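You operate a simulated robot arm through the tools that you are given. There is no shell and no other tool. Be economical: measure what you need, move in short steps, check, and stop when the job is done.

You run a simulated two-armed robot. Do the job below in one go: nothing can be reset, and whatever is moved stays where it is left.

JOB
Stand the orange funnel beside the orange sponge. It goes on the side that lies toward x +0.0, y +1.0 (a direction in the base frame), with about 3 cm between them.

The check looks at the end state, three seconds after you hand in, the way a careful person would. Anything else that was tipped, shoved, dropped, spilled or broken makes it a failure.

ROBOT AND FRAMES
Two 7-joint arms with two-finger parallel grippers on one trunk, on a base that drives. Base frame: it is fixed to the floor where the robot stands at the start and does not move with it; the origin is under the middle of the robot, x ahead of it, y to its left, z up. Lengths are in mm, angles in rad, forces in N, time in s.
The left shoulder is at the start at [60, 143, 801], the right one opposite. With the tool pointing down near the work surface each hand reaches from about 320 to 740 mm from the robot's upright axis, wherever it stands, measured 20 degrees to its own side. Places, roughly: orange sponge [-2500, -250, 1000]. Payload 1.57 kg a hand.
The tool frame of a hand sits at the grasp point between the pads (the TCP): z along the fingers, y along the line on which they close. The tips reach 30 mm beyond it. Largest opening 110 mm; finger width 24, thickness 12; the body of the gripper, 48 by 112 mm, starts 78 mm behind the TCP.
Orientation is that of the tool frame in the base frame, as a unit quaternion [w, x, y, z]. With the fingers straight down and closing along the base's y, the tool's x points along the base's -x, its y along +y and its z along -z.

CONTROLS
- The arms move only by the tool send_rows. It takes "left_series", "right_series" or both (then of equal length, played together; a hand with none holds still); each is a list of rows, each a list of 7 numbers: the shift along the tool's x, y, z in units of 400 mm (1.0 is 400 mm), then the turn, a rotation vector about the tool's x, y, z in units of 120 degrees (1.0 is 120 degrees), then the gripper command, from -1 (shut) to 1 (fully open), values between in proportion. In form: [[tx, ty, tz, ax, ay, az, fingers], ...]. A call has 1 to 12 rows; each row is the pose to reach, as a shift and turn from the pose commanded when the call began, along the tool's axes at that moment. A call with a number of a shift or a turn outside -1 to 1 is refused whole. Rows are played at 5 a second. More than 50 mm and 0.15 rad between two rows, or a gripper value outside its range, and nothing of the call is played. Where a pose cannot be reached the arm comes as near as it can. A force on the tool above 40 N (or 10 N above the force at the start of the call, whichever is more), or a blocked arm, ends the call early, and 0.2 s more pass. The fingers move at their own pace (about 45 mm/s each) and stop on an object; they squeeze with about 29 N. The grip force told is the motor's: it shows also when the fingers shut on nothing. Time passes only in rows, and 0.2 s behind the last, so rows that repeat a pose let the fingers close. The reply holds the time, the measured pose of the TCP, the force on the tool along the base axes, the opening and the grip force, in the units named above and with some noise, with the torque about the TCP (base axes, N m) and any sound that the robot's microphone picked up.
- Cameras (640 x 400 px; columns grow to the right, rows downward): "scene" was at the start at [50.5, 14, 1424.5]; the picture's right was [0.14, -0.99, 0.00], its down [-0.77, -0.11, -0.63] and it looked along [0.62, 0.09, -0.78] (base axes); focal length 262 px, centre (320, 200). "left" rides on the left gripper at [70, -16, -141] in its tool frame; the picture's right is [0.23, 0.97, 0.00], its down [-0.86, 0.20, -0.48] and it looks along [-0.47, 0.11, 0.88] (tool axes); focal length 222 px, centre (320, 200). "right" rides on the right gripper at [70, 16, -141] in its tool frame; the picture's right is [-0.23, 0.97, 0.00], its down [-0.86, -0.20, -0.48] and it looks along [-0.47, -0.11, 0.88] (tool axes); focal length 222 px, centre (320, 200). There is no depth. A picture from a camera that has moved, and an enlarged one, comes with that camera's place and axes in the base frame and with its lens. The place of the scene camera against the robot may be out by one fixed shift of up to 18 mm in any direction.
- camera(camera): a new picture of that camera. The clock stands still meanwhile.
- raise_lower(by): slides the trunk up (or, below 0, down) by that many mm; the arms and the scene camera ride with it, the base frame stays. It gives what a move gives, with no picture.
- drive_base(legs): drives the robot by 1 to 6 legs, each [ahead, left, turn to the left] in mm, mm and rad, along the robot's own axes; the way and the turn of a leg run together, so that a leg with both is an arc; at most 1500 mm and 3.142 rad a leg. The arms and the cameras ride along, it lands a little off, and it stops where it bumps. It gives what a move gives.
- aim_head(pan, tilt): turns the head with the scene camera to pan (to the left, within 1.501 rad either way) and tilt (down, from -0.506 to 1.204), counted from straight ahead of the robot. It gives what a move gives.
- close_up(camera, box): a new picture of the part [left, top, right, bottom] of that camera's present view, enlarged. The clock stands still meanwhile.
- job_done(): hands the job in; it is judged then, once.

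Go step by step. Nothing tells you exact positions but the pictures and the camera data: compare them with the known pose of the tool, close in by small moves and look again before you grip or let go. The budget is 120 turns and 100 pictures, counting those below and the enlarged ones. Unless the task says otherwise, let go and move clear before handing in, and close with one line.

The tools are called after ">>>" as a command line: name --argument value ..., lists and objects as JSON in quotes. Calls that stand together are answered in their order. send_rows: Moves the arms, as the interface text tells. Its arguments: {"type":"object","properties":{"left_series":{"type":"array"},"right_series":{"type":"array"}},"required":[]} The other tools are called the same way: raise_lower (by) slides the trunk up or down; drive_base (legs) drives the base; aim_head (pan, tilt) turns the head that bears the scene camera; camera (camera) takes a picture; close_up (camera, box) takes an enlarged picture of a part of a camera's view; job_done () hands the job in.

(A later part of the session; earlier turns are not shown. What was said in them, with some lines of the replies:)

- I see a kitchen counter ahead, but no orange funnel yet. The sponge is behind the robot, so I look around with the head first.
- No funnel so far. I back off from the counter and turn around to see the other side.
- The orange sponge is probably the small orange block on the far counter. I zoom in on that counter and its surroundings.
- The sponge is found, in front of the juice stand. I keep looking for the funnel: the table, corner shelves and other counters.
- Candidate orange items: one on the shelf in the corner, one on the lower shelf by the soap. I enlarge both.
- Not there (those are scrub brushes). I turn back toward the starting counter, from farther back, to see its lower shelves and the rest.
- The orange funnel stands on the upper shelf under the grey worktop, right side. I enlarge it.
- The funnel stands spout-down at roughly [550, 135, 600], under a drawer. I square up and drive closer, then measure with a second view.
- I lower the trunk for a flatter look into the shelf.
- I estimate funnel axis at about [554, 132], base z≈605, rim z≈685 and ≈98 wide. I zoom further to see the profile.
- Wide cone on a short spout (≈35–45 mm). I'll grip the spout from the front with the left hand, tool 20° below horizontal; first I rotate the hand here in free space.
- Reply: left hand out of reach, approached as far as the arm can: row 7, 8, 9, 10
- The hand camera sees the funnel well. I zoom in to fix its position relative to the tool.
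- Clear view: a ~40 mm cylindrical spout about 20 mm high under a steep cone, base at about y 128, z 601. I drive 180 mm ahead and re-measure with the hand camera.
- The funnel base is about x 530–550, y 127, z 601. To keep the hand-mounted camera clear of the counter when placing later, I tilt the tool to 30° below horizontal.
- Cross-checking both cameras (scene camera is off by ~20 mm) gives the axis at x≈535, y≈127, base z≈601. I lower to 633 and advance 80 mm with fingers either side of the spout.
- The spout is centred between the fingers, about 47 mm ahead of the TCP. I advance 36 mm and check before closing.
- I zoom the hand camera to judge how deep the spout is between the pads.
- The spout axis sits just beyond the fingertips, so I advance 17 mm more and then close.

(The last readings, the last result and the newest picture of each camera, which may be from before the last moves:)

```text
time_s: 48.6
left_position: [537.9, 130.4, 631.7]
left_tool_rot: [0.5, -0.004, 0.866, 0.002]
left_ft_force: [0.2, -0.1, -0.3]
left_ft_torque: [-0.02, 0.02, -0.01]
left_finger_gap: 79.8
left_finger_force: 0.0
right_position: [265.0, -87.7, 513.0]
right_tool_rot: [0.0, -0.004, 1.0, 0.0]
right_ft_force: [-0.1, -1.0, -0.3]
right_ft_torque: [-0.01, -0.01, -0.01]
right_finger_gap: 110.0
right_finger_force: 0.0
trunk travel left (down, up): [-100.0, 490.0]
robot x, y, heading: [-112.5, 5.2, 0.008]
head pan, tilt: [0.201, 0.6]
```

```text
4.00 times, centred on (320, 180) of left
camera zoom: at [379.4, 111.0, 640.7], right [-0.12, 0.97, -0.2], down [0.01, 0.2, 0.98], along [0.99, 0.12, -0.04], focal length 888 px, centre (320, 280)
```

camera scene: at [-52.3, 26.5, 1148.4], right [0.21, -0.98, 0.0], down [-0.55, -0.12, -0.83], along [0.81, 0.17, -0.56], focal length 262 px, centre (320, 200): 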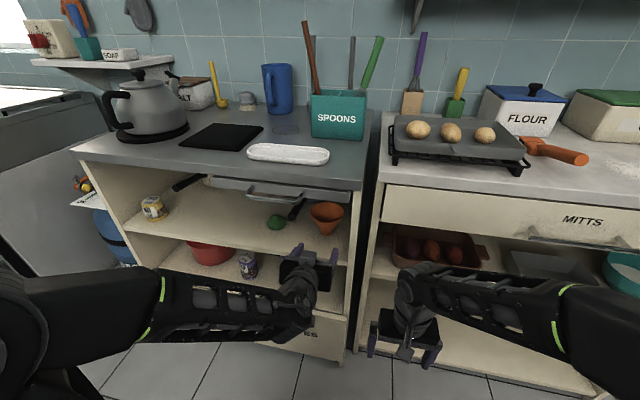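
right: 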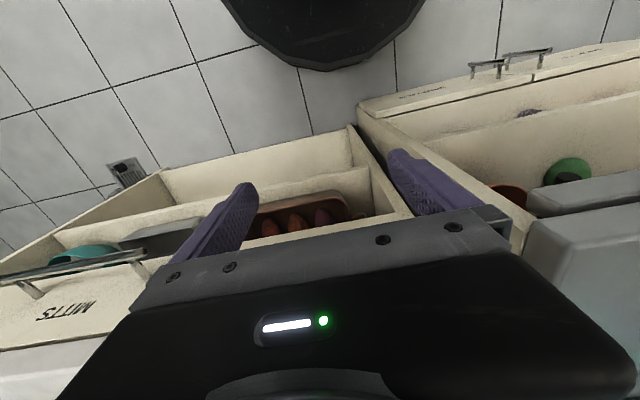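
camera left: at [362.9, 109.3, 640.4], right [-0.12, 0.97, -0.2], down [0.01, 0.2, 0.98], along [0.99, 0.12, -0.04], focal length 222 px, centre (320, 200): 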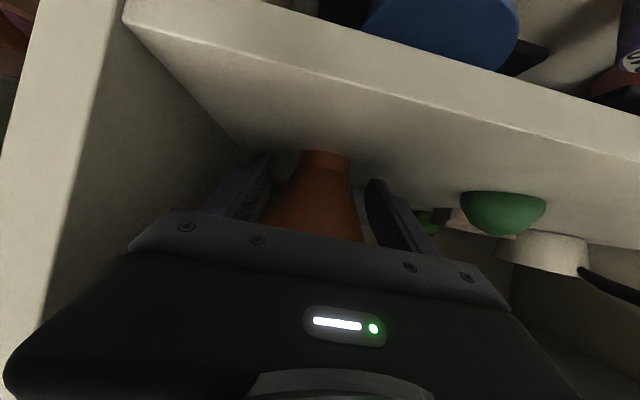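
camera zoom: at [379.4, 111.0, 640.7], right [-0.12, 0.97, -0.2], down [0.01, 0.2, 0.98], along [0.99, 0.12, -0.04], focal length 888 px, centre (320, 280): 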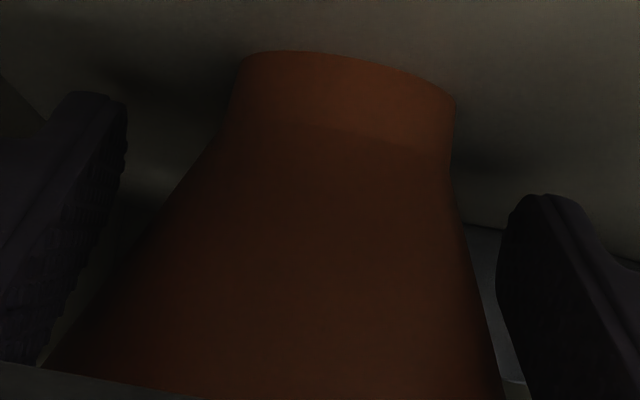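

The spout is now about 10 mm beyond the TCP. I lower 5 mm and close on it.

>>> send_rows --left_series '[[0.0108, 0.003, 0.0063, 0, 0, 0, 0.45], [0.0108, 0.003, 0.0063, 0, 0, 0, 0.0], [0.0108, 0.003, 0.0063, 0, 0, 0, -0.2], [0.0108, 0.003, 0.0063, 0, 0, 0, -1], [0.0108, 0.003, 0.0063, 0, 0, 0, -1], [0.0108, 0.003, 0.0063, 0, 0, 0, -1], [0.0108, 0.003, 0.0063, 0, 0, 0, -1]]'

>>> close_up --camera "left" --box '[240, 130, 400, 230]'

>>> close_up --camera "scene" --box '[270, 170, 366, 230]'

```text
time_s: 50.2
left_position: [536.4, 130.1, 626.0]
left_tool_rot: [0.5, -0.003, 0.866, 0.002]
left_ft_force: [-0.2, -0.2, 0.1]
left_ft_torque: [-0.05, 0.02, -0.01]
left_finger_gap: 66.8
left_finger_force: 29.4
right_position: [264.5, -89.4, 512.6]
right_tool_rot: [0.0, -0.005, 1.0, 0.0]
right_ft_force: [0.2, 0.5, -0.4]
right_ft_torque: [0.0, 0.0, 0.01]
right_finger_gap: 110.2
right_finger_force: 0.0
trunk travel left (down, up): [-100.0, 490.0]
robot x, y, heading: [-116.3, 9.2, 0.006]
head pan, tilt: [0.201, 0.6]
```

```text
4.00 times, centred on (320, 180) of left
camera zoom: at [379.0, 112.2, 635.4], right [-0.12, 0.97, -0.2], down [0.01, 0.2, 0.98], along [0.99, 0.12, -0.04], focal length 888 px, centre (320, 280)
```

zoom: 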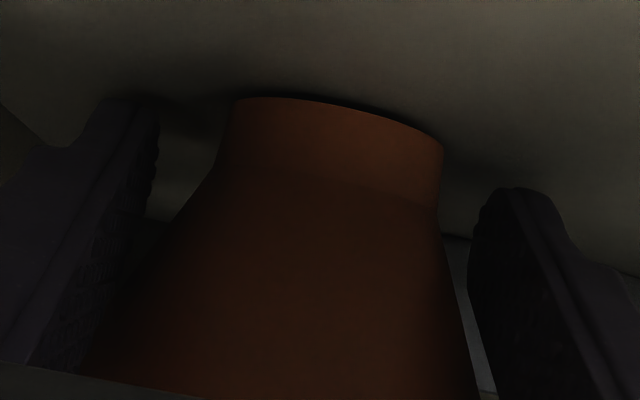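

```text
6.67 times, centred on (318, 200) of scene
camera zoom: at [-52.1, 26.5, 1148.4], right [0.21, -0.98, 0.0], down [-0.55, -0.12, -0.83], along [0.81, 0.17, -0.57], focal length 1748 px, centre (333, 200)
```

zoom: 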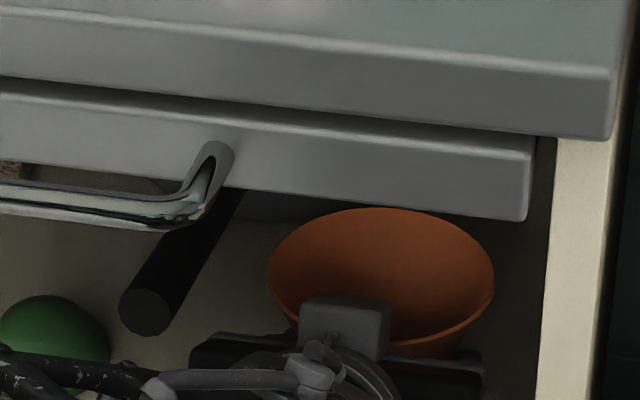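

It is gripped at 66.8 mm with full force, i.e. on the lower cone. I lift 12 mm and check that it hangs straight.

>>> send_rows --left_series '[[-0.013, 0, -0.0075, 0, 0, 0, -1], [-0.026, 0, -0.015, 0, 0, 0, -1], [-0.026, 0, -0.015, 0, 0, 0, -1], [-0.026, 0, -0.015, 0, 0, 0, -1]]'

>>> close_up --camera "left" --box '[240, 130, 400, 230]'

>>> close_up --camera "scene" --box '[270, 170, 366, 230]'

```text
time_s: 51.2
left_position: [536.5, 131.1, 639.8]
left_tool_rot: [0.499, -0.004, 0.867, 0.002]
left_ft_force: [-0.1, -0.1, -0.5]
left_ft_torque: [-0.01, -0.01, -0.01]
left_finger_gap: 67.2
left_finger_force: 28.9
right_position: [265.8, -88.7, 512.6]
right_tool_rot: [0.0, -0.004, 1.0, 0.0]
right_ft_force: [0.2, -0.7, 0.8]
right_ft_torque: [0.02, -0.02, -0.01]
right_finger_gap: 110.2
right_finger_force: 0.1
trunk travel left (down, up): [-100.0, 490.0]
robot x, y, heading: [-113.8, 3.3, 0.006]
head pan, tilt: [0.201, 0.6]
```

```text
4.00 times, centred on (320, 180) of left
camera zoom: at [378.8, 112.5, 648.0], right [-0.12, 0.97, -0.2], down [0.01, 0.2, 0.98], along [0.99, 0.12, -0.04], focal length 888 px, centre (320, 280)
```

zoom: 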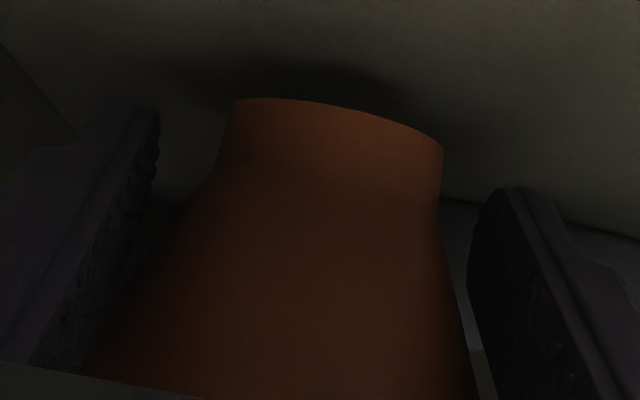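

```text
6.67 times, centred on (318, 200) of scene
camera zoom: at [-52.1, 26.5, 1148.4], right [0.21, -0.98, 0.0], down [-0.55, -0.12, -0.82], along [0.81, 0.17, -0.57], focal length 1748 px, centre (333, 200)
```

zoom: 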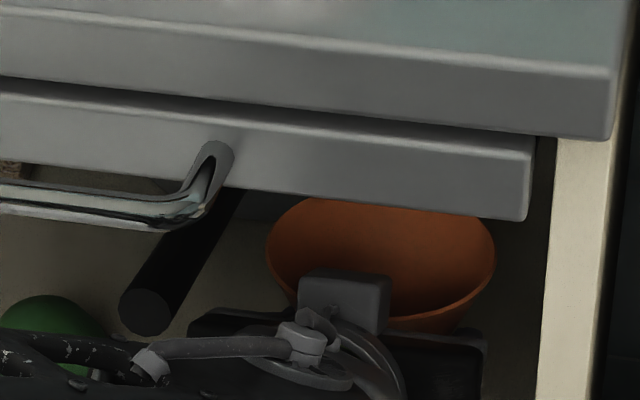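

It's held firmly and level. I lift 25 mm more and back straight out of the shelf by driving.

>>> send_rows --left_series '[[-0.027, 0, -0.0156, 0, 0, 0, -1], [-0.054, 0, -0.0312, 0, 0, 0, -1], [-0.054, 0, -0.0312, 0, 0, 0, -1]]'

>>> drive_base --legs '[[-250, 0, 0]]'

>>> camera --camera "scene"

```text
time_s: 52.0
left_position: [536.4, 130.7, 663.3]
left_tool_rot: [0.499, -0.004, 0.867, 0.003]
left_ft_force: [0.1, -0.4, -0.6]
left_ft_torque: [0.01, -0.01, -0.04]
left_finger_gap: 66.9
left_finger_force: 28.9
right_position: [265.7, -88.7, 513.1]
right_tool_rot: [-0.001, -0.004, 1.0, 0.001]
right_ft_force: [-0.3, 0.7, 0.9]
right_ft_torque: [-0.01, 0.02, -0.02]
right_finger_gap: 109.7
right_finger_force: 0.1
trunk travel left (down, up): [-100.0, 490.0]
robot x, y, heading: [-113.9, 4.0, 0.011]
head pan, tilt: [0.201, 0.6]
```

```text
time_s: 53.8
left_position: [286.7, 128.0, 662.4]
left_tool_rot: [0.499, -0.004, 0.867, 0.002]
left_ft_force: [0.9, 0.0, -1.2]
left_ft_torque: [0.0, 0.03, 0.04]
left_finger_gap: 66.4
left_finger_force: 28.8
right_position: [14.7, -91.5, 513.4]
right_tool_rot: [-0.001, -0.005, 1.0, 0.0]
right_ft_force: [0.0, 0.5, -0.6]
right_ft_torque: [0.01, -0.05, 0.02]
right_finger_gap: 109.9
right_finger_force: 0.1
trunk travel left (down, up): [-100.0, 490.0]
robot x, y, heading: [-361.0, 2.8, 0.013]
head pan, tilt: [0.201, 0.6]
```

```text
56 pictures are left
camera scene: at [-301.5, 24.2, 1148.4], right [0.21, -0.98, 0.0], down [-0.55, -0.12, -0.82], along [0.81, 0.17, -0.57], focal length 262 px, centre (320, 200)
```

scene: 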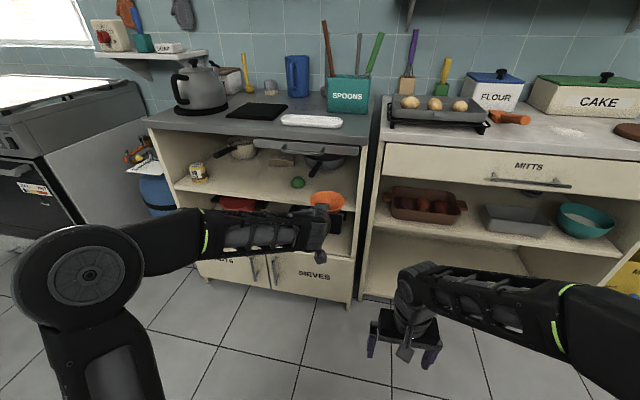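

I back off further, raise the trunk, turn to the far counter and look at it.

>>> drive_base --legs '[[-240, 0, 0]]'

>>> raise_lower --by 380

>>> drive_base --legs '[[0, 0, 1.6], [0, 0, 1.53]]'

>>> aim_head --pan 0.1 --tilt 0.4

>>> camera --camera "scene"

```text
time_s: 55.6
left_position: [42.9, 126.3, 662.3]
left_tool_rot: [0.498, -0.005, 0.867, 0.003]
left_ft_force: [-0.2, -0.3, -1.5]
left_ft_torque: [0.0, -0.02, 0.0]
left_finger_gap: 66.4
left_finger_force: 29.2
right_position: [-229.4, -93.2, 513.6]
right_tool_rot: [-0.001, -0.004, 1.0, 0.0]
right_ft_force: [0.5, 0.2, -0.7]
right_ft_torque: [-0.01, -0.04, -0.01]
right_finger_gap: 110.1
right_finger_force: 0.0
trunk travel left (down, up): [-100.0, 490.0]
robot x, y, heading: [-611.1, -1.5, 0.009]
head pan, tilt: [0.201, 0.6]
```

```text
time_s: 59.3
left_position: [42.8, 125.8, 1042.6]
left_tool_rot: [0.5, -0.004, 0.866, 0.002]
left_ft_force: [-0.1, 0.1, 0.0]
left_ft_torque: [0.01, 0.03, 0.01]
left_finger_gap: 66.0
left_finger_force: 29.1
right_position: [-229.2, -93.6, 892.2]
right_tool_rot: [-0.001, -0.005, 1.0, 0.0]
right_ft_force: [-0.2, 0.0, -0.5]
right_ft_torque: [0.03, 0.0, 0.01]
right_finger_gap: 110.0
right_finger_force: 0.0
trunk travel left (down, up): [-480.0, 110.0]
robot x, y, heading: [-607.4, 2.5, 0.009]
head pan, tilt: [0.201, 0.6]
```

```text
time_s: 67.3
left_position: [-1260.1, -115.4, 1042.6]
left_tool_rot: [-0.002, 0.866, -0.003, -0.499]
left_ft_force: [0.3, -0.2, -0.8]
left_ft_torque: [-0.02, 0.0, 0.0]
left_finger_gap: 63.6
left_finger_force: 29.3
right_position: [-984.4, 99.6, 893.2]
right_tool_rot: [0.0, 1.0, -0.003, 0.0]
right_ft_force: [0.6, -0.5, 0.6]
right_ft_torque: [0.01, -0.01, -0.02]
right_finger_gap: 109.8
right_finger_force: 0.1
trunk travel left (down, up): [-480.0, 110.0]
robot x, y, heading: [-611.7, 1.8, 3.134]
head pan, tilt: [0.201, 0.6]
```

```text
time_s: 68.0
left_position: [-1259.3, -113.8, 1041.9]
left_tool_rot: [-0.002, 0.866, -0.003, -0.5]
left_ft_force: [-0.2, 0.1, -0.2]
left_ft_torque: [0.02, -0.01, 0.0]
left_finger_gap: 63.3
left_finger_force: 28.6
right_position: [-984.7, 100.4, 893.5]
right_tool_rot: [0.0, 1.0, -0.004, 0.0]
right_ft_force: [0.3, 0.7, 0.4]
right_ft_torque: [-0.01, -0.01, 0.03]
right_finger_gap: 110.1
right_finger_force: 0.1
trunk travel left (down, up): [-480.0, 110.0]
robot x, y, heading: [-607.1, 0.4, 3.133]
head pan, tilt: [0.099, 0.4]
```

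```text
55 pictures are left
camera scene: at [-665.0, -4.8, 1546.5], right [-0.09, 1.0, 0.0], down [0.39, 0.04, -0.92], along [-0.92, -0.09, -0.39], focal length 262 px, centre (320, 200)
```

scene: 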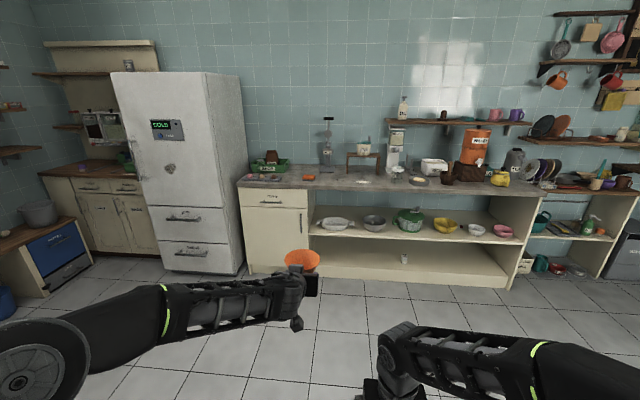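

The gap creeps (66.8→63.3), so the funnel is slowly seating toward the spout. I check with the hand camera and the sponge area.

>>> camera --camera "left"

>>> close_up --camera "scene" --box '[230, 120, 390, 220]'

>>> close_up --camera "scene" --box '[256, 230, 352, 290]'

```text
54 pictures are left
camera left: at [-1102.6, -100.5, 1052.4], right [0.11, -0.97, -0.2], down [-0.02, -0.2, 0.98], along [-0.99, -0.1, -0.04], focal length 222 px, centre (320, 200)
```

left: 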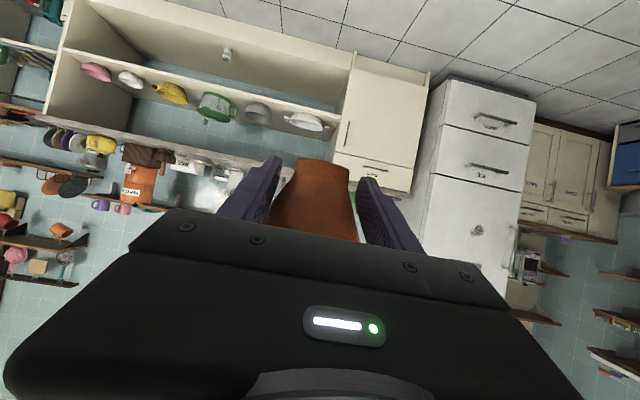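

```text
4.00 times, centred on (310, 170) of scene
camera zoom: at [-665.0, -4.8, 1546.5], right [-0.09, 1.0, 0.0], down [0.39, 0.04, -0.92], along [-0.92, -0.09, -0.39], focal length 1049 px, centre (360, 320)
```

zoom: 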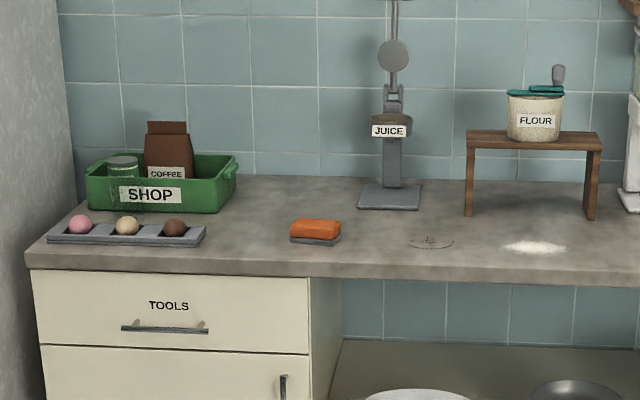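

```text
6.67 times, centred on (304, 260) of scene
camera zoom: at [-665.0, -4.8, 1546.5], right [-0.09, 1.0, 0.0], down [0.39, 0.04, -0.92], along [-0.92, -0.09, -0.39], focal length 1748 px, centre (427, -200)
```

zoom: 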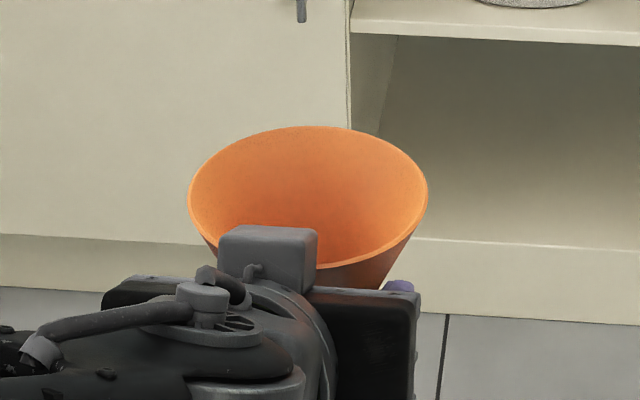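

The hold is fine. I drive 800 mm toward the far counter and measure the sponge from close by.

>>> drive_base --legs '[[800, 0, 0]]'

>>> aim_head --pan 0.15 --tilt 0.5

>>> camera --camera "scene"

>>> close_up --camera "scene" --box '[220, 130, 380, 230]'

>>> camera --camera "left"

```text
time_s: 72.2
left_position: [-2051.2, -92.3, 1041.8]
left_tool_rot: [-0.006, 0.867, -0.01, -0.499]
left_ft_force: [-0.7, -0.3, -0.4]
left_ft_torque: [0.03, -0.02, -0.01]
left_finger_gap: 63.4
left_finger_force: 28.9
right_position: [-1773.2, 117.6, 893.5]
right_tool_rot: [0.001, 1.0, -0.011, 0.0]
right_ft_force: [-0.6, -0.9, 0.0]
right_ft_torque: [-0.01, 0.02, -0.02]
right_finger_gap: 110.0
right_finger_force: 0.1
trunk travel left (down, up): [-480.0, 110.0]
robot x, y, heading: [-1393.7, 13.2, 3.117]
head pan, tilt: [0.099, 0.4]
```

```text
time_s: 72.9
left_position: [-2050.9, -93.7, 1042.6]
left_tool_rot: [-0.006, 0.866, -0.011, -0.499]
left_ft_force: [-0.7, 0.1, -1.1]
left_ft_torque: [-0.03, 0.02, 0.03]
left_finger_gap: 63.0
left_finger_force: 29.2
right_position: [-1773.3, 118.9, 893.8]
right_tool_rot: [-0.001, 1.0, -0.012, 0.0]
right_ft_force: [-0.7, 0.1, -0.5]
right_ft_torque: [-0.02, -0.02, -0.01]
right_finger_gap: 110.1
right_finger_force: 0.1
trunk travel left (down, up): [-480.0, 110.0]
robot x, y, heading: [-1398.7, 12.5, 3.121]
head pan, tilt: [0.15, 0.499]
```

```text
51 pictures are left
camera scene: at [-1452.9, 3.7, 1537.5], right [-0.13, 0.99, 0.0], down [0.47, 0.06, -0.88], along [-0.87, -0.11, -0.48], focal length 262 px, centre (320, 200)
```

scene: 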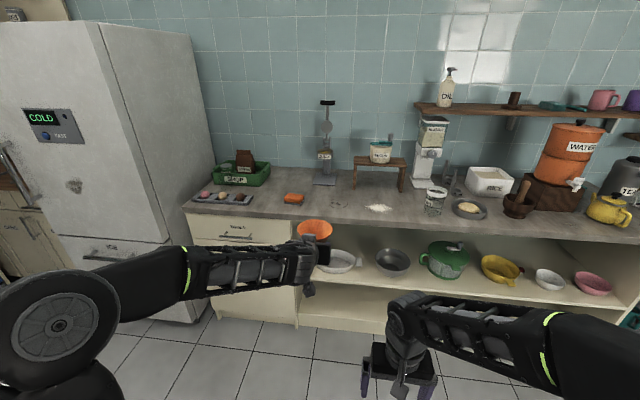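

```text
4.00 times, centred on (300, 180) of scene
camera zoom: at [-1452.9, 3.7, 1537.5], right [-0.13, 0.99, 0.0], down [0.47, 0.06, -0.88], along [-0.87, -0.11, -0.48], focal length 1049 px, centre (400, 280)
```

zoom: 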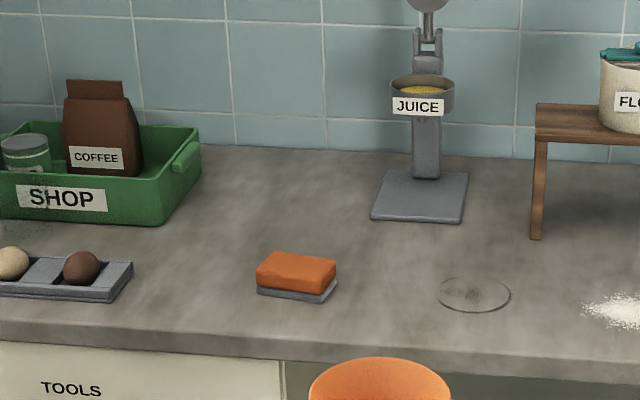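

```text
49 pictures are left
camera left: at [-1894.1, -80.4, 1052.4], right [0.09, -0.98, -0.2], down [-0.02, -0.2, 0.98], along [-1.0, -0.09, -0.04], focal length 222 px, centre (320, 200)
```

left: 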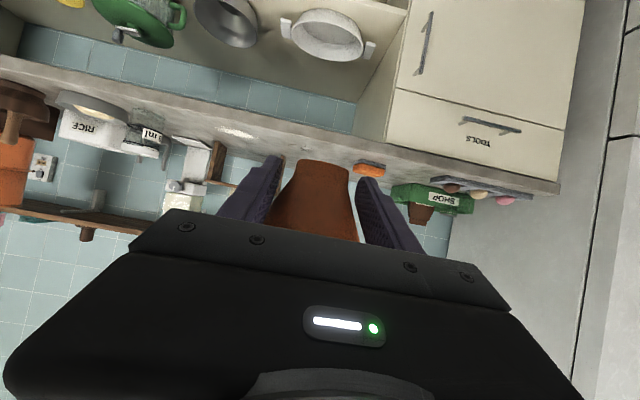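

Sponge: roughly x −2550, y −317…−215, counter z≈891, edge x≈−2418. Target for the funnel axis is about [−2550, −135]. I drive most of the way and re-measure.

>>> drive_base --legs '[[0, 0, 0.021], [350, 38, 0]]'

>>> aim_head --pan 0.25 --tilt 0.75

>>> camera --camera "scene"

>>> camera --camera "left"

```text
time_s: 75.6
left_position: [-2408.6, -142.4, 1041.9]
left_tool_rot: [-0.001, 0.866, -0.001, -0.499]
left_ft_force: [-0.5, -0.7, -1.3]
left_ft_torque: [0.02, 0.01, 0.04]
left_finger_gap: 62.7
left_finger_force: 29.1
right_position: [-2134.1, 73.5, 893.6]
right_tool_rot: [0.0, 1.0, -0.003, 0.001]
right_ft_force: [-0.2, -0.2, -0.1]
right_ft_torque: [-0.01, 0.0, -0.02]
right_finger_gap: 109.8
right_finger_force: 0.1
trunk travel left (down, up): [-480.0, 110.0]
robot x, y, heading: [-1755.7, -25.7, 3.143]
head pan, tilt: [0.15, 0.499]
```

```text
time_s: 76.4
left_position: [-2407.5, -143.0, 1041.9]
left_tool_rot: [0.0, 0.866, 0.0, -0.499]
left_ft_force: [0.0, 0.4, -0.3]
left_ft_torque: [0.01, 0.0, 0.01]
left_finger_gap: 62.6
left_finger_force: 28.8
right_position: [-2134.2, 74.1, 892.1]
right_tool_rot: [0.0, 1.0, -0.002, 0.0]
right_ft_force: [-0.5, 0.0, -0.6]
right_ft_torque: [0.0, 0.0, 0.02]
right_finger_gap: 110.0
right_finger_force: 0.1
trunk travel left (down, up): [-480.0, 110.0]
robot x, y, heading: [-1755.4, -21.5, 3.137]
head pan, tilt: [0.25, 0.75]
```

```text
48 pictures are left
camera scene: at [-1801.5, -41.1, 1515.6], right [-0.24, 0.97, 0.0], down [0.66, 0.17, -0.73], along [-0.71, -0.18, -0.68], focal length 262 px, centre (320, 200)
```

scene: 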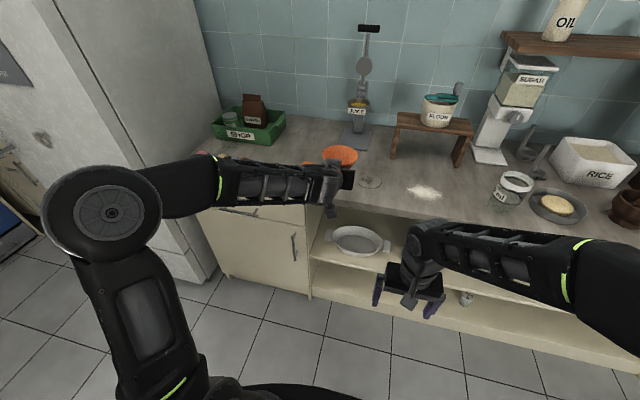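

```text
47 pictures are left
camera left: at [-2250.5, -127.4, 1052.3], right [0.11, -0.97, -0.2], down [-0.01, -0.2, 0.98], along [-0.99, -0.11, -0.04], focal length 222 px, centre (320, 200)
```

left: 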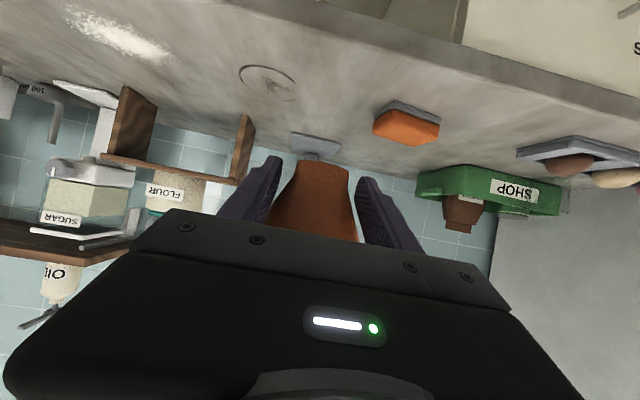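

The hand camera sees the sponge well from here; I enlarge it.

>>> close_up --camera "left" --box '[340, 60, 500, 160]'

>>> close_up --camera "scene" --box '[280, 120, 408, 200]'

```text
4.00 times, centred on (420, 110) of left
camera zoom: at [-2250.5, -127.4, 1052.3], right [0.11, -0.97, -0.2], down [-0.01, -0.2, 0.98], along [-0.99, -0.11, -0.04], focal length 888 px, centre (-80, 560)
```

zoom: 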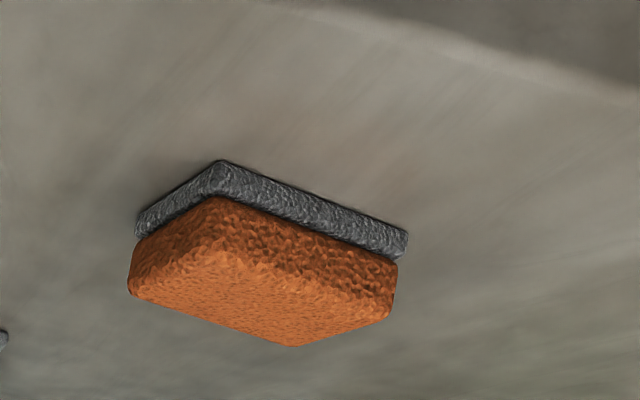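

```text
5.00 times, centred on (344, 160) of scene
camera zoom: at [-1801.5, -41.1, 1515.6], right [-0.24, 0.97, 0.0], down [0.66, 0.17, -0.73], along [-0.71, -0.18, -0.68], focal length 1311 px, centre (200, 400)
```

zoom: 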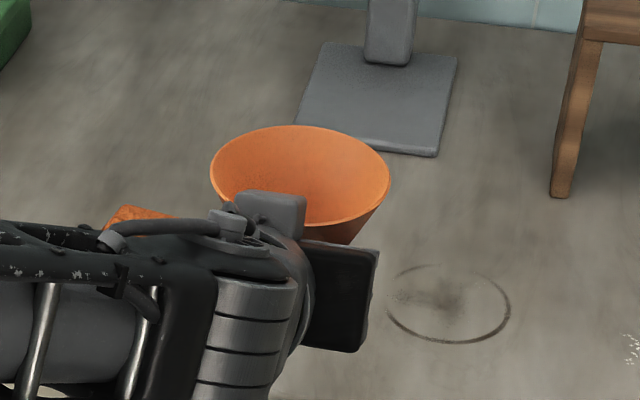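

Sponge's right side is at y≈−226, its centre x≈−2566. I check how the funnel sits in the hand now.

>>> close_up --camera "left" --box '[240, 130, 400, 230]'

```text
4.00 times, centred on (320, 180) of left
camera zoom: at [-2250.5, -127.4, 1052.3], right [0.11, -0.97, -0.2], down [-0.01, -0.2, 0.98], along [-0.99, -0.11, -0.04], focal length 888 px, centre (320, 280)
```

zoom: 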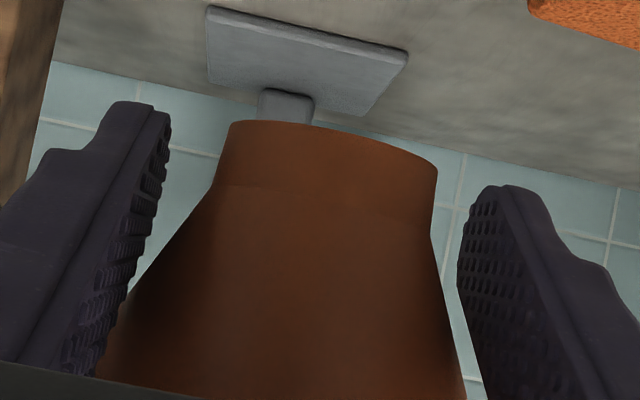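

The funnel hangs upright, its base ~22 mm below the TCP and its axis ~15 mm ahead of it. I drive 142 mm ahead to TCP x≈−2550, still well above the counter.

>>> drive_base --legs '[[142, 2, 0]]'

>>> raise_lower --by -80

>>> camera --camera "left"

>>> camera --camera "scene"

```text
time_s: 77.7
left_position: [-2550.6, -143.5, 1040.0]
left_tool_rot: [0.0, 0.866, -0.001, -0.5]
left_ft_force: [-0.5, 0.0, -0.6]
left_ft_torque: [-0.01, 0.06, 0.01]
left_finger_gap: 62.5
left_finger_force: 29.2
right_position: [-2277.4, 70.6, 892.3]
right_tool_rot: [0.0, 1.0, -0.002, 0.001]
right_ft_force: [-0.5, 1.2, 0.0]
right_ft_torque: [-0.01, -0.03, -0.03]
right_finger_gap: 109.9
right_finger_force: 0.1
trunk travel left (down, up): [-480.0, 110.0]
robot x, y, heading: [-1899.5, -25.9, 3.14]
head pan, tilt: [0.25, 0.75]
```

```text
time_s: 78.9
left_position: [-2548.4, -144.5, 962.0]
left_tool_rot: [-0.001, 0.867, -0.001, -0.499]
left_ft_force: [0.3, -0.3, -0.2]
left_ft_torque: [-0.01, 0.0, 0.0]
left_finger_gap: 62.4
left_finger_force: 29.0
right_position: [-2276.0, 73.1, 812.5]
right_tool_rot: [-0.001, 1.0, -0.002, 0.0]
right_ft_force: [-0.7, 0.2, 0.1]
right_ft_torque: [0.02, 0.02, 0.01]
right_finger_gap: 110.1
right_finger_force: 0.0
trunk travel left (down, up): [-400.0, 190.0]
robot x, y, heading: [-1897.6, -23.6, 3.138]
head pan, tilt: [0.25, 0.75]
```

```text
43 pictures are left
camera left: at [-2393.2, -129.0, 972.5], right [0.11, -0.97, -0.2], down [-0.01, -0.2, 0.98], along [-0.99, -0.11, -0.04], focal length 222 px, centre (320, 200)
```

left: 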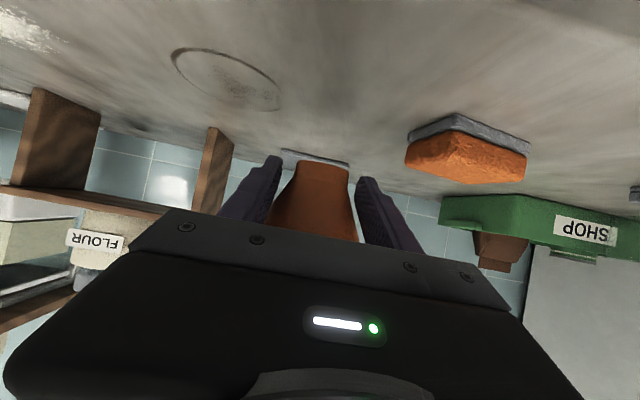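

```text
42 pictures are left
camera scene: at [-1944.0, -42.7, 1435.6], right [-0.24, 0.97, 0.0], down [0.66, 0.17, -0.73], along [-0.71, -0.18, -0.68], focal length 262 px, centre (320, 200)
```

scene: 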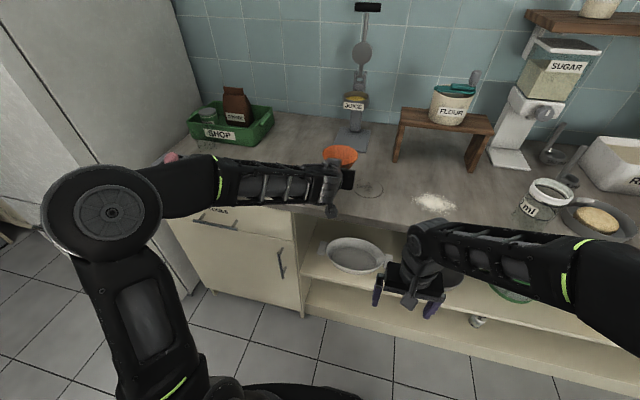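

I'm centred in x; I shift 4 mm to +y, lower 35 mm more and look again before the last bit.

>>> raise_lower --by -35

>>> send_rows --left_series '[[0, -0.01, 0, 0, 0, 0, -1], [0, -0.01, 0, 0, 0, 0, -1]]'

>>> camera --camera "left"

>>> close_up --camera "left" --box '[240, 110, 400, 210]'

```text
time_s: 79.7
left_position: [-2549.9, -144.4, 927.4]
left_tool_rot: [0.0, 0.866, -0.001, -0.499]
left_ft_force: [0.4, 0.4, -0.1]
left_ft_torque: [-0.01, -0.03, 0.03]
left_finger_gap: 62.1
left_finger_force: 28.7
right_position: [-2275.3, 73.3, 777.9]
right_tool_rot: [0.0, 1.0, -0.002, 0.0]
right_ft_force: [-0.4, 0.6, 0.5]
right_ft_torque: [-0.01, 0.0, -0.03]
right_finger_gap: 110.3
right_finger_force: 0.0
trunk travel left (down, up): [-365.0, 225.0]
robot x, y, heading: [-1898.2, -27.6, 3.139]
head pan, tilt: [0.25, 0.75]
```

```text
time_s: 80.3
left_position: [-2549.8, -140.6, 927.1]
left_tool_rot: [0.0, 0.866, 0.0, -0.5]
left_ft_force: [0.3, -0.2, -0.9]
left_ft_torque: [-0.01, -0.05, 0.02]
left_finger_gap: 62.3
left_finger_force: 29.5
right_position: [-2277.0, 72.1, 778.4]
right_tool_rot: [0.0, 1.0, -0.001, 0.0]
right_ft_force: [-0.7, 0.3, 0.4]
right_ft_torque: [-0.02, 0.01, 0.01]
right_finger_gap: 109.9
right_finger_force: 0.1
trunk travel left (down, up): [-365.0, 225.0]
robot x, y, heading: [-1899.2, -24.8, 3.142]
head pan, tilt: [0.25, 0.75]
```

```text
41 pictures are left
camera left: at [-2393.2, -125.3, 937.9], right [0.11, -0.97, -0.2], down [-0.01, -0.2, 0.98], along [-0.99, -0.11, -0.04], focal length 222 px, centre (320, 200)
```

left: 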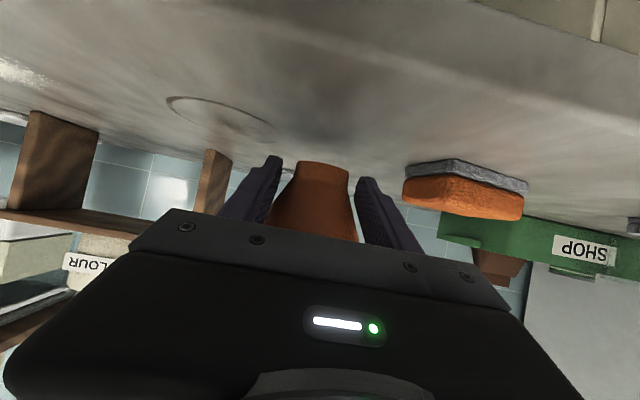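

```text
4.00 times, centred on (320, 160) of left
camera zoom: at [-2393.2, -125.3, 937.9], right [0.11, -0.97, -0.2], down [-0.01, -0.2, 0.98], along [-0.99, -0.11, -0.04], focal length 888 px, centre (320, 360)
```

zoom: 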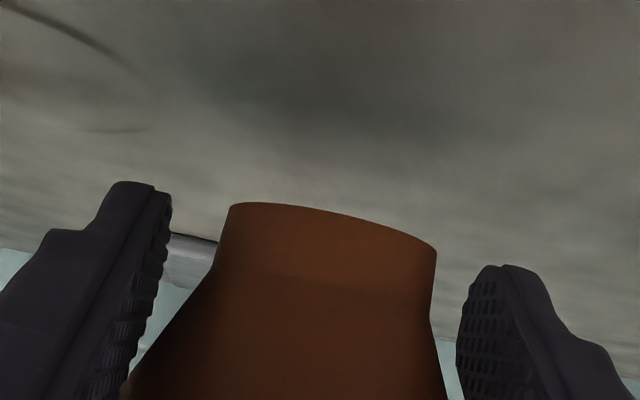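

I refine the sponge edge with an enlarged view from this height.

>>> close_up --camera "left" --box '[390, 130, 550, 230]'

```text
4.00 times, centred on (470, 180) of left
camera zoom: at [-2393.2, -125.3, 937.9], right [0.11, -0.97, -0.2], down [-0.01, -0.2, 0.98], along [-0.99, -0.11, -0.04], focal length 888 px, centre (-280, 280)
```

zoom: 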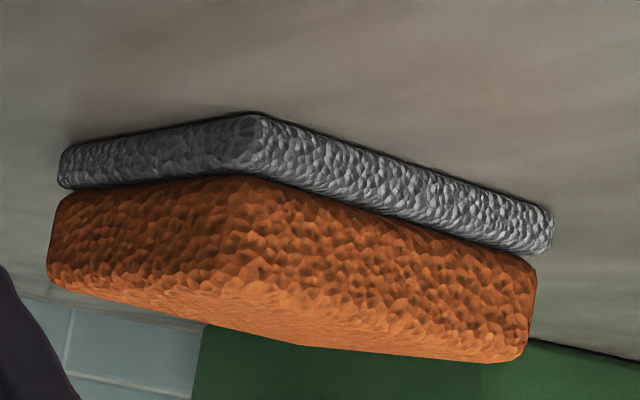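

Triangulation now gives counter z≈880, sponge centre ≈(−2584, −273), its right side at y≈−231…−226. I shift 8 mm toward −y and 10 mm forward.

>>> send_rows --left_series '[[-0.0063, 0.01, 0.011, 0, 0, 0, -1], [-0.0125, 0.02, 0.0217, 0, 0, 0, -1], [-0.0125, 0.02, 0.0217, 0, 0, 0, -1]]'

>>> raise_lower --by -16

>>> camera --camera "left"

>>> close_up --camera "left" --box '[240, 110, 400, 210]'

```text
time_s: 81.1
left_position: [-2560.3, -149.6, 927.5]
left_tool_rot: [-0.001, 0.866, -0.001, -0.499]
left_ft_force: [-0.3, -0.2, 0.3]
left_ft_torque: [-0.02, 0.0, 0.0]
left_finger_gap: 62.2
left_finger_force: 28.7
right_position: [-2276.2, 71.4, 776.7]
right_tool_rot: [0.0, 1.0, -0.002, 0.0]
right_ft_force: [0.6, 0.0, -0.4]
right_ft_torque: [0.03, -0.03, -0.01]
right_finger_gap: 109.7
right_finger_force: 0.0
trunk travel left (down, up): [-365.0, 225.0]
robot x, y, heading: [-1900.4, -26.9, 3.141]
head pan, tilt: [0.25, 0.75]
```

```text
time_s: 81.7
left_position: [-2560.2, -148.6, 911.0]
left_tool_rot: [-0.001, 0.866, -0.001, -0.5]
left_ft_force: [-1.0, -0.3, -0.4]
left_ft_torque: [0.01, -0.01, -0.03]
left_finger_gap: 61.9
left_finger_force: 29.2
right_position: [-2275.8, 72.4, 762.1]
right_tool_rot: [0.0, 1.0, -0.002, 0.0]
right_ft_force: [0.7, 0.0, 0.8]
right_ft_torque: [-0.02, 0.0, -0.02]
right_finger_gap: 109.9
right_finger_force: 0.1
trunk travel left (down, up): [-349.0, 241.0]
robot x, y, heading: [-1899.7, -22.5, 3.141]
head pan, tilt: [0.25, 0.75]
```

```text
38 pictures are left
camera left: at [-2402.8, -133.2, 921.3], right [0.11, -0.97, -0.2], down [-0.01, -0.2, 0.98], along [-0.99, -0.11, -0.04], focal length 222 px, centre (320, 200)
```

left: 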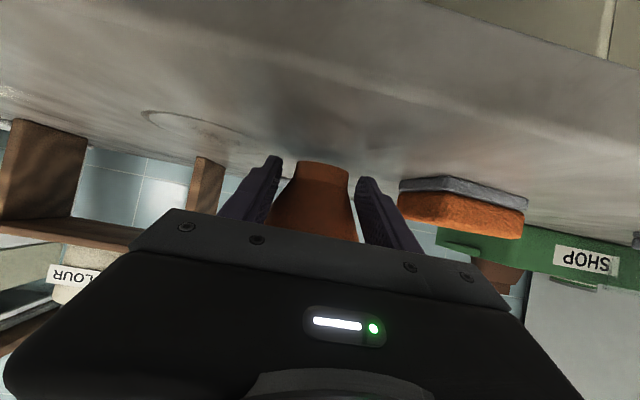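

```text
4.00 times, centred on (320, 160) of left
camera zoom: at [-2402.8, -133.2, 921.3], right [0.11, -0.97, -0.2], down [-0.01, -0.2, 0.98], along [-0.99, -0.11, -0.04], focal length 888 px, centre (320, 360)
```

zoom: 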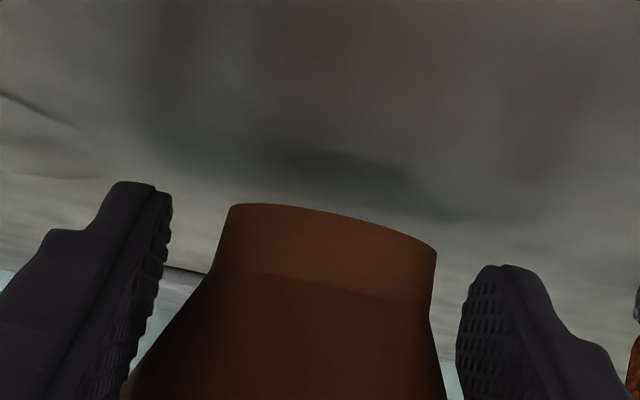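

Gently lowering in 2 mm steps, watching the force.

>>> send_rows --left_series '[[0.0043, 0, 0.0025, 0, 0, 0, -1], [0.0087, 0, 0.005, 0, 0, 0, -1], [0.0087, 0, 0.005, 0, 0, 0, -1]]'

>>> close_up --camera "left" --box '[240, 110, 400, 210]'

```text
time_s: 82.5
left_position: [-2559.4, -147.6, 907.0]
left_tool_rot: [0.0, 0.866, -0.001, -0.499]
left_ft_force: [-0.3, 1.0, -0.4]
left_ft_torque: [-0.02, 0.0, 0.02]
left_finger_gap: 62.2
left_finger_force: 29.2
right_position: [-2276.5, 72.7, 761.5]
right_tool_rot: [0.001, 1.0, -0.002, 0.0]
right_ft_force: [-0.3, 0.0, 0.5]
right_ft_torque: [-0.02, 0.03, 0.03]
right_finger_gap: 110.0
right_finger_force: 0.0
trunk travel left (down, up): [-349.0, 241.0]
robot x, y, heading: [-1900.2, -26.8, 3.139]
head pan, tilt: [0.25, 0.75]
```

```text
4.00 times, centred on (320, 160) of left
camera zoom: at [-2403.1, -133.7, 917.7], right [0.11, -0.97, -0.2], down [-0.02, -0.2, 0.98], along [-0.99, -0.11, -0.04], focal length 888 px, centre (320, 360)
```

zoom: 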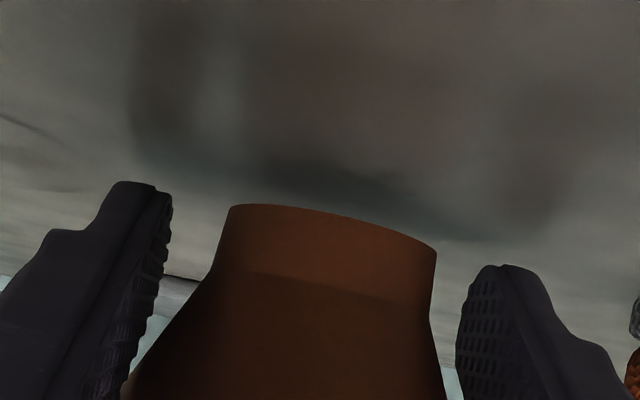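

>>> send_rows --left_series '[[0.0022, 0, 0.00125, 0, 0, 0, -1], [0.0043, 0, 0.0025, 0, 0, 0, -1], [0.0065, 0, 0.0038, 0, 0, 0, -1], [0.0087, 0, 0.005, 0, 0, 0, -1], [0.0087, 0, 0.005, 0, 0, 0, -1]]'

>>> close_up --camera "left" --box '[240, 110, 400, 210]'

```text
time_s: 83.7
left_position: [-2560.8, -147.7, 905.7]
left_tool_rot: [0.0, 0.866, -0.001, -0.501]
left_ft_force: [-2.4, -2.3, 9.5]
left_ft_torque: [0.25, 0.26, 0.03]
left_finger_gap: 61.9
left_finger_force: 28.7
right_position: [-2275.7, 72.6, 761.9]
right_tool_rot: [0.0, 1.0, -0.002, 0.001]
right_ft_force: [-0.3, -0.1, 1.0]
right_ft_torque: [-0.03, 0.0, 0.02]
right_finger_gap: 110.0
right_finger_force: 0.1
trunk travel left (down, up): [-349.0, 241.0]
robot x, y, heading: [-1897.6, -22.8, 3.141]
head pan, tilt: [0.25, 0.75]
```

```text
4.00 times, centred on (320, 160) of left
camera zoom: at [-2403.0, -133.2, 914.8], right [0.11, -0.97, -0.2], down [-0.01, -0.2, 0.98], along [-0.99, -0.11, -0.03], focal length 888 px, centre (320, 360)
```

zoom: 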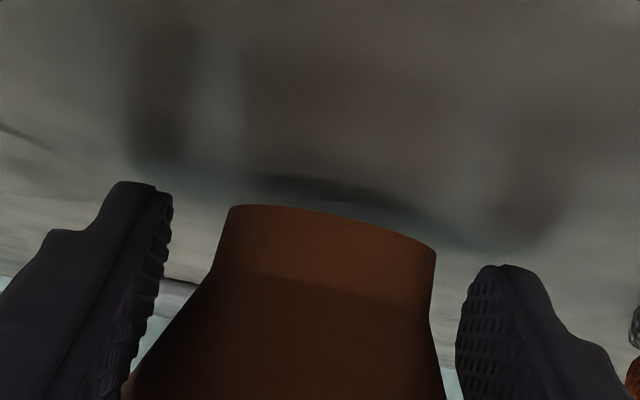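

The fingertips touch the counter (9 N) with the funnel ~3 mm above it. I ease up 1 mm and open gradually so it settles on its spout.

>>> send_rows --left_series '[[-0.005, 0, -0.003, 0, 0, 0, -1], [-0.005, 0, -0.003, 0, 0, 0, 0.13], [-0.005, 0, -0.003, 0, 0, 0, 0.16], [-0.005, 0, -0.003, 0, 0, 0, 0.19], [-0.005, 0, -0.003, 0, 0, 0, 0.22], [-0.005, 0, -0.003, 0, 0, 0, 0.26], [-0.005, 0, -0.003, 0, 0, 0, 0.3], [-0.005, 0, -0.003, 0, 0, 0, 0.36], [-0.005, 0, -0.003, 0, 0, 0, 0.45], [-0.005, 0, -0.003, 0, 0, 0, 0.55], [-0.005, 0, -0.003, 0, 0, 0, 0.55]]'

>>> camera --camera "left"

>>> close_up --camera "scene" --box '[260, 120, 420, 220]'

```text
time_s: 86.1
left_position: [-2559.2, -148.6, 906.5]
left_tool_rot: [-0.001, 0.867, -0.001, -0.499]
left_ft_force: [0.4, 0.3, 0.2]
left_ft_torque: [-0.01, -0.04, 0.02]
left_finger_gap: 85.1
left_finger_force: 0.1
right_position: [-2276.5, 72.0, 761.8]
right_tool_rot: [0.0, 1.0, -0.002, 0.0]
right_ft_force: [0.6, -0.1, -0.4]
right_ft_torque: [-0.04, 0.01, 0.04]
right_finger_gap: 110.0
right_finger_force: 0.0
trunk travel left (down, up): [-349.0, 241.0]
robot x, y, heading: [-1899.4, -24.3, 3.133]
head pan, tilt: [0.25, 0.75]
```

```text
34 pictures are left
camera left: at [-2402.7, -133.0, 915.5], right [0.11, -0.97, -0.2], down [-0.02, -0.2, 0.98], along [-0.99, -0.11, -0.04], focal length 222 px, centre (320, 200)
```

left: 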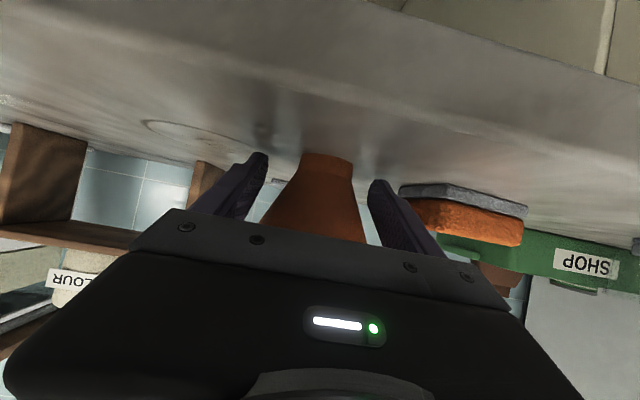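

```text
4.00 times, centred on (340, 170) of scene
camera zoom: at [-1943.9, -42.7, 1384.5], right [-0.24, 0.97, 0.0], down [0.66, 0.17, -0.73], along [-0.71, -0.18, -0.68], focal length 1049 px, centre (240, 320)
```

zoom: 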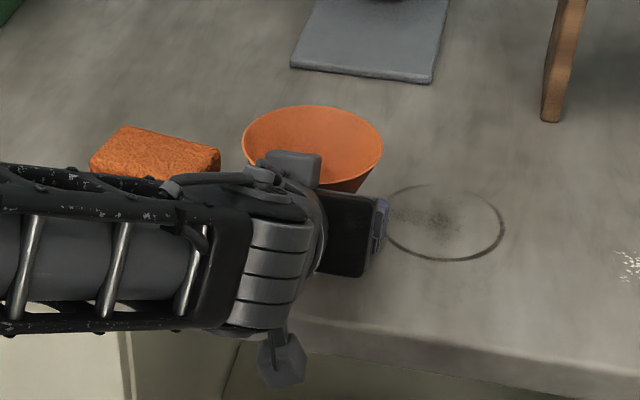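

The funnel stands free on its spout. I back out straight by driving and check the gap.

>>> drive_base --legs '[[-150, 0, 0]]'

>>> camera --camera "left"

>>> close_up --camera "scene" --box '[220, 100, 380, 200]'

```text
time_s: 87.5
left_position: [-2406.9, -148.1, 905.6]
left_tool_rot: [-0.002, 0.866, -0.003, -0.499]
left_ft_force: [0.2, 0.1, -0.1]
left_ft_torque: [-0.03, -0.01, -0.04]
left_finger_gap: 85.6
left_finger_force: 0.0
right_position: [-2123.2, 73.0, 763.1]
right_tool_rot: [0.0, 1.0, -0.002, 0.0]
right_ft_force: [0.0, -0.4, -0.3]
right_ft_torque: [-0.03, 0.03, 0.0]
right_finger_gap: 109.6
right_finger_force: 0.1
trunk travel left (down, up): [-349.0, 241.0]
robot x, y, heading: [-1746.6, -25.5, 3.137]
head pan, tilt: [0.25, 0.75]
```

```text
32 pictures are left
camera left: at [-2250.2, -133.1, 915.8], right [0.11, -0.97, -0.2], down [-0.01, -0.2, 0.98], along [-0.99, -0.11, -0.04], focal length 222 px, centre (320, 200)
```

left: 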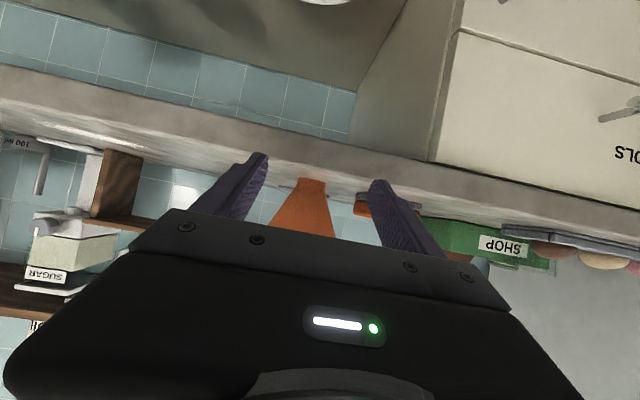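

```text
4.00 times, centred on (300, 150) of scene
camera zoom: at [-1791.1, -43.1, 1384.6], right [-0.24, 0.97, 0.0], down [0.66, 0.17, -0.73], along [-0.71, -0.18, -0.68], focal length 1049 px, centre (400, 400)
```

zoom: 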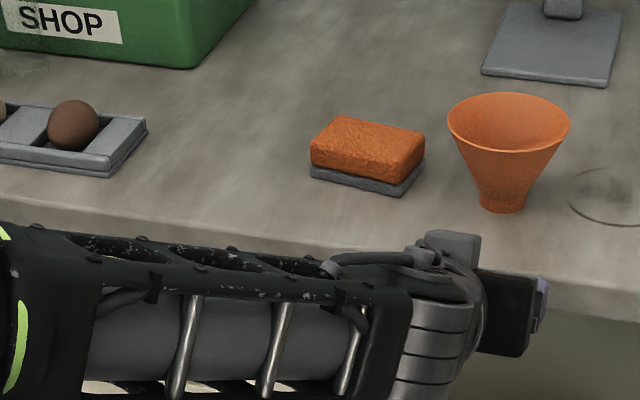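

The funnel stands upright about 30 mm from the sponge's +y side, and nothing else has moved. I move well clear and hand in.

>>> drive_base --legs '[[-300, 0, 0]]'

>>> camera --camera "scene"

```text
time_s: 89.5
left_position: [-2108.1, -147.5, 905.5]
left_tool_rot: [-0.001, 0.867, -0.002, -0.498]
left_ft_force: [0.4, 0.2, 0.4]
left_ft_torque: [-0.03, -0.01, 0.01]
left_finger_gap: 85.4
left_finger_force: 0.1
right_position: [-1823.1, 71.8, 761.3]
right_tool_rot: [0.001, 1.0, -0.004, 0.0]
right_ft_force: [0.2, 0.6, 0.1]
right_ft_torque: [-0.01, 0.04, -0.01]
right_finger_gap: 110.0
right_finger_force: 0.0
trunk travel left (down, up): [-349.0, 241.0]
robot x, y, heading: [-1446.3, -27.2, 3.134]
head pan, tilt: [0.25, 0.75]
```

```text
30 pictures are left
camera scene: at [-1491.6, -44.5, 1384.5], right [-0.24, 0.97, 0.0], down [0.66, 0.16, -0.73], along [-0.71, -0.18, -0.68], focal length 262 px, centre (320, 200)
```

scene: 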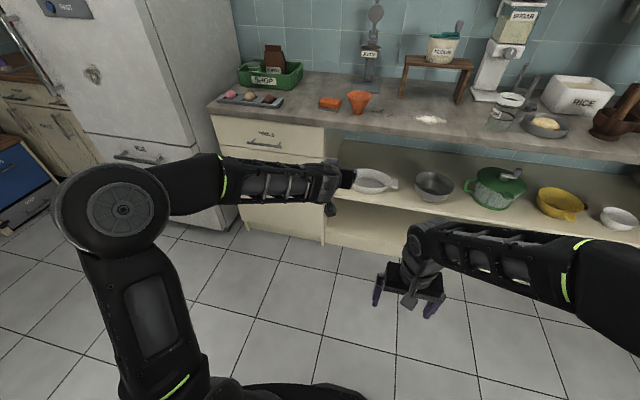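

The funnel stands beside the sponge, and the arms are clear of it. I hand in now.

>>> job_done

```text
The job is handed in.
```

The orange funnel stands upright on its spout on the sponge's +y side, about 3 cm away and about 2 cm nearer the counter's front edge than the sponge's centre; I saw nothing else moved.
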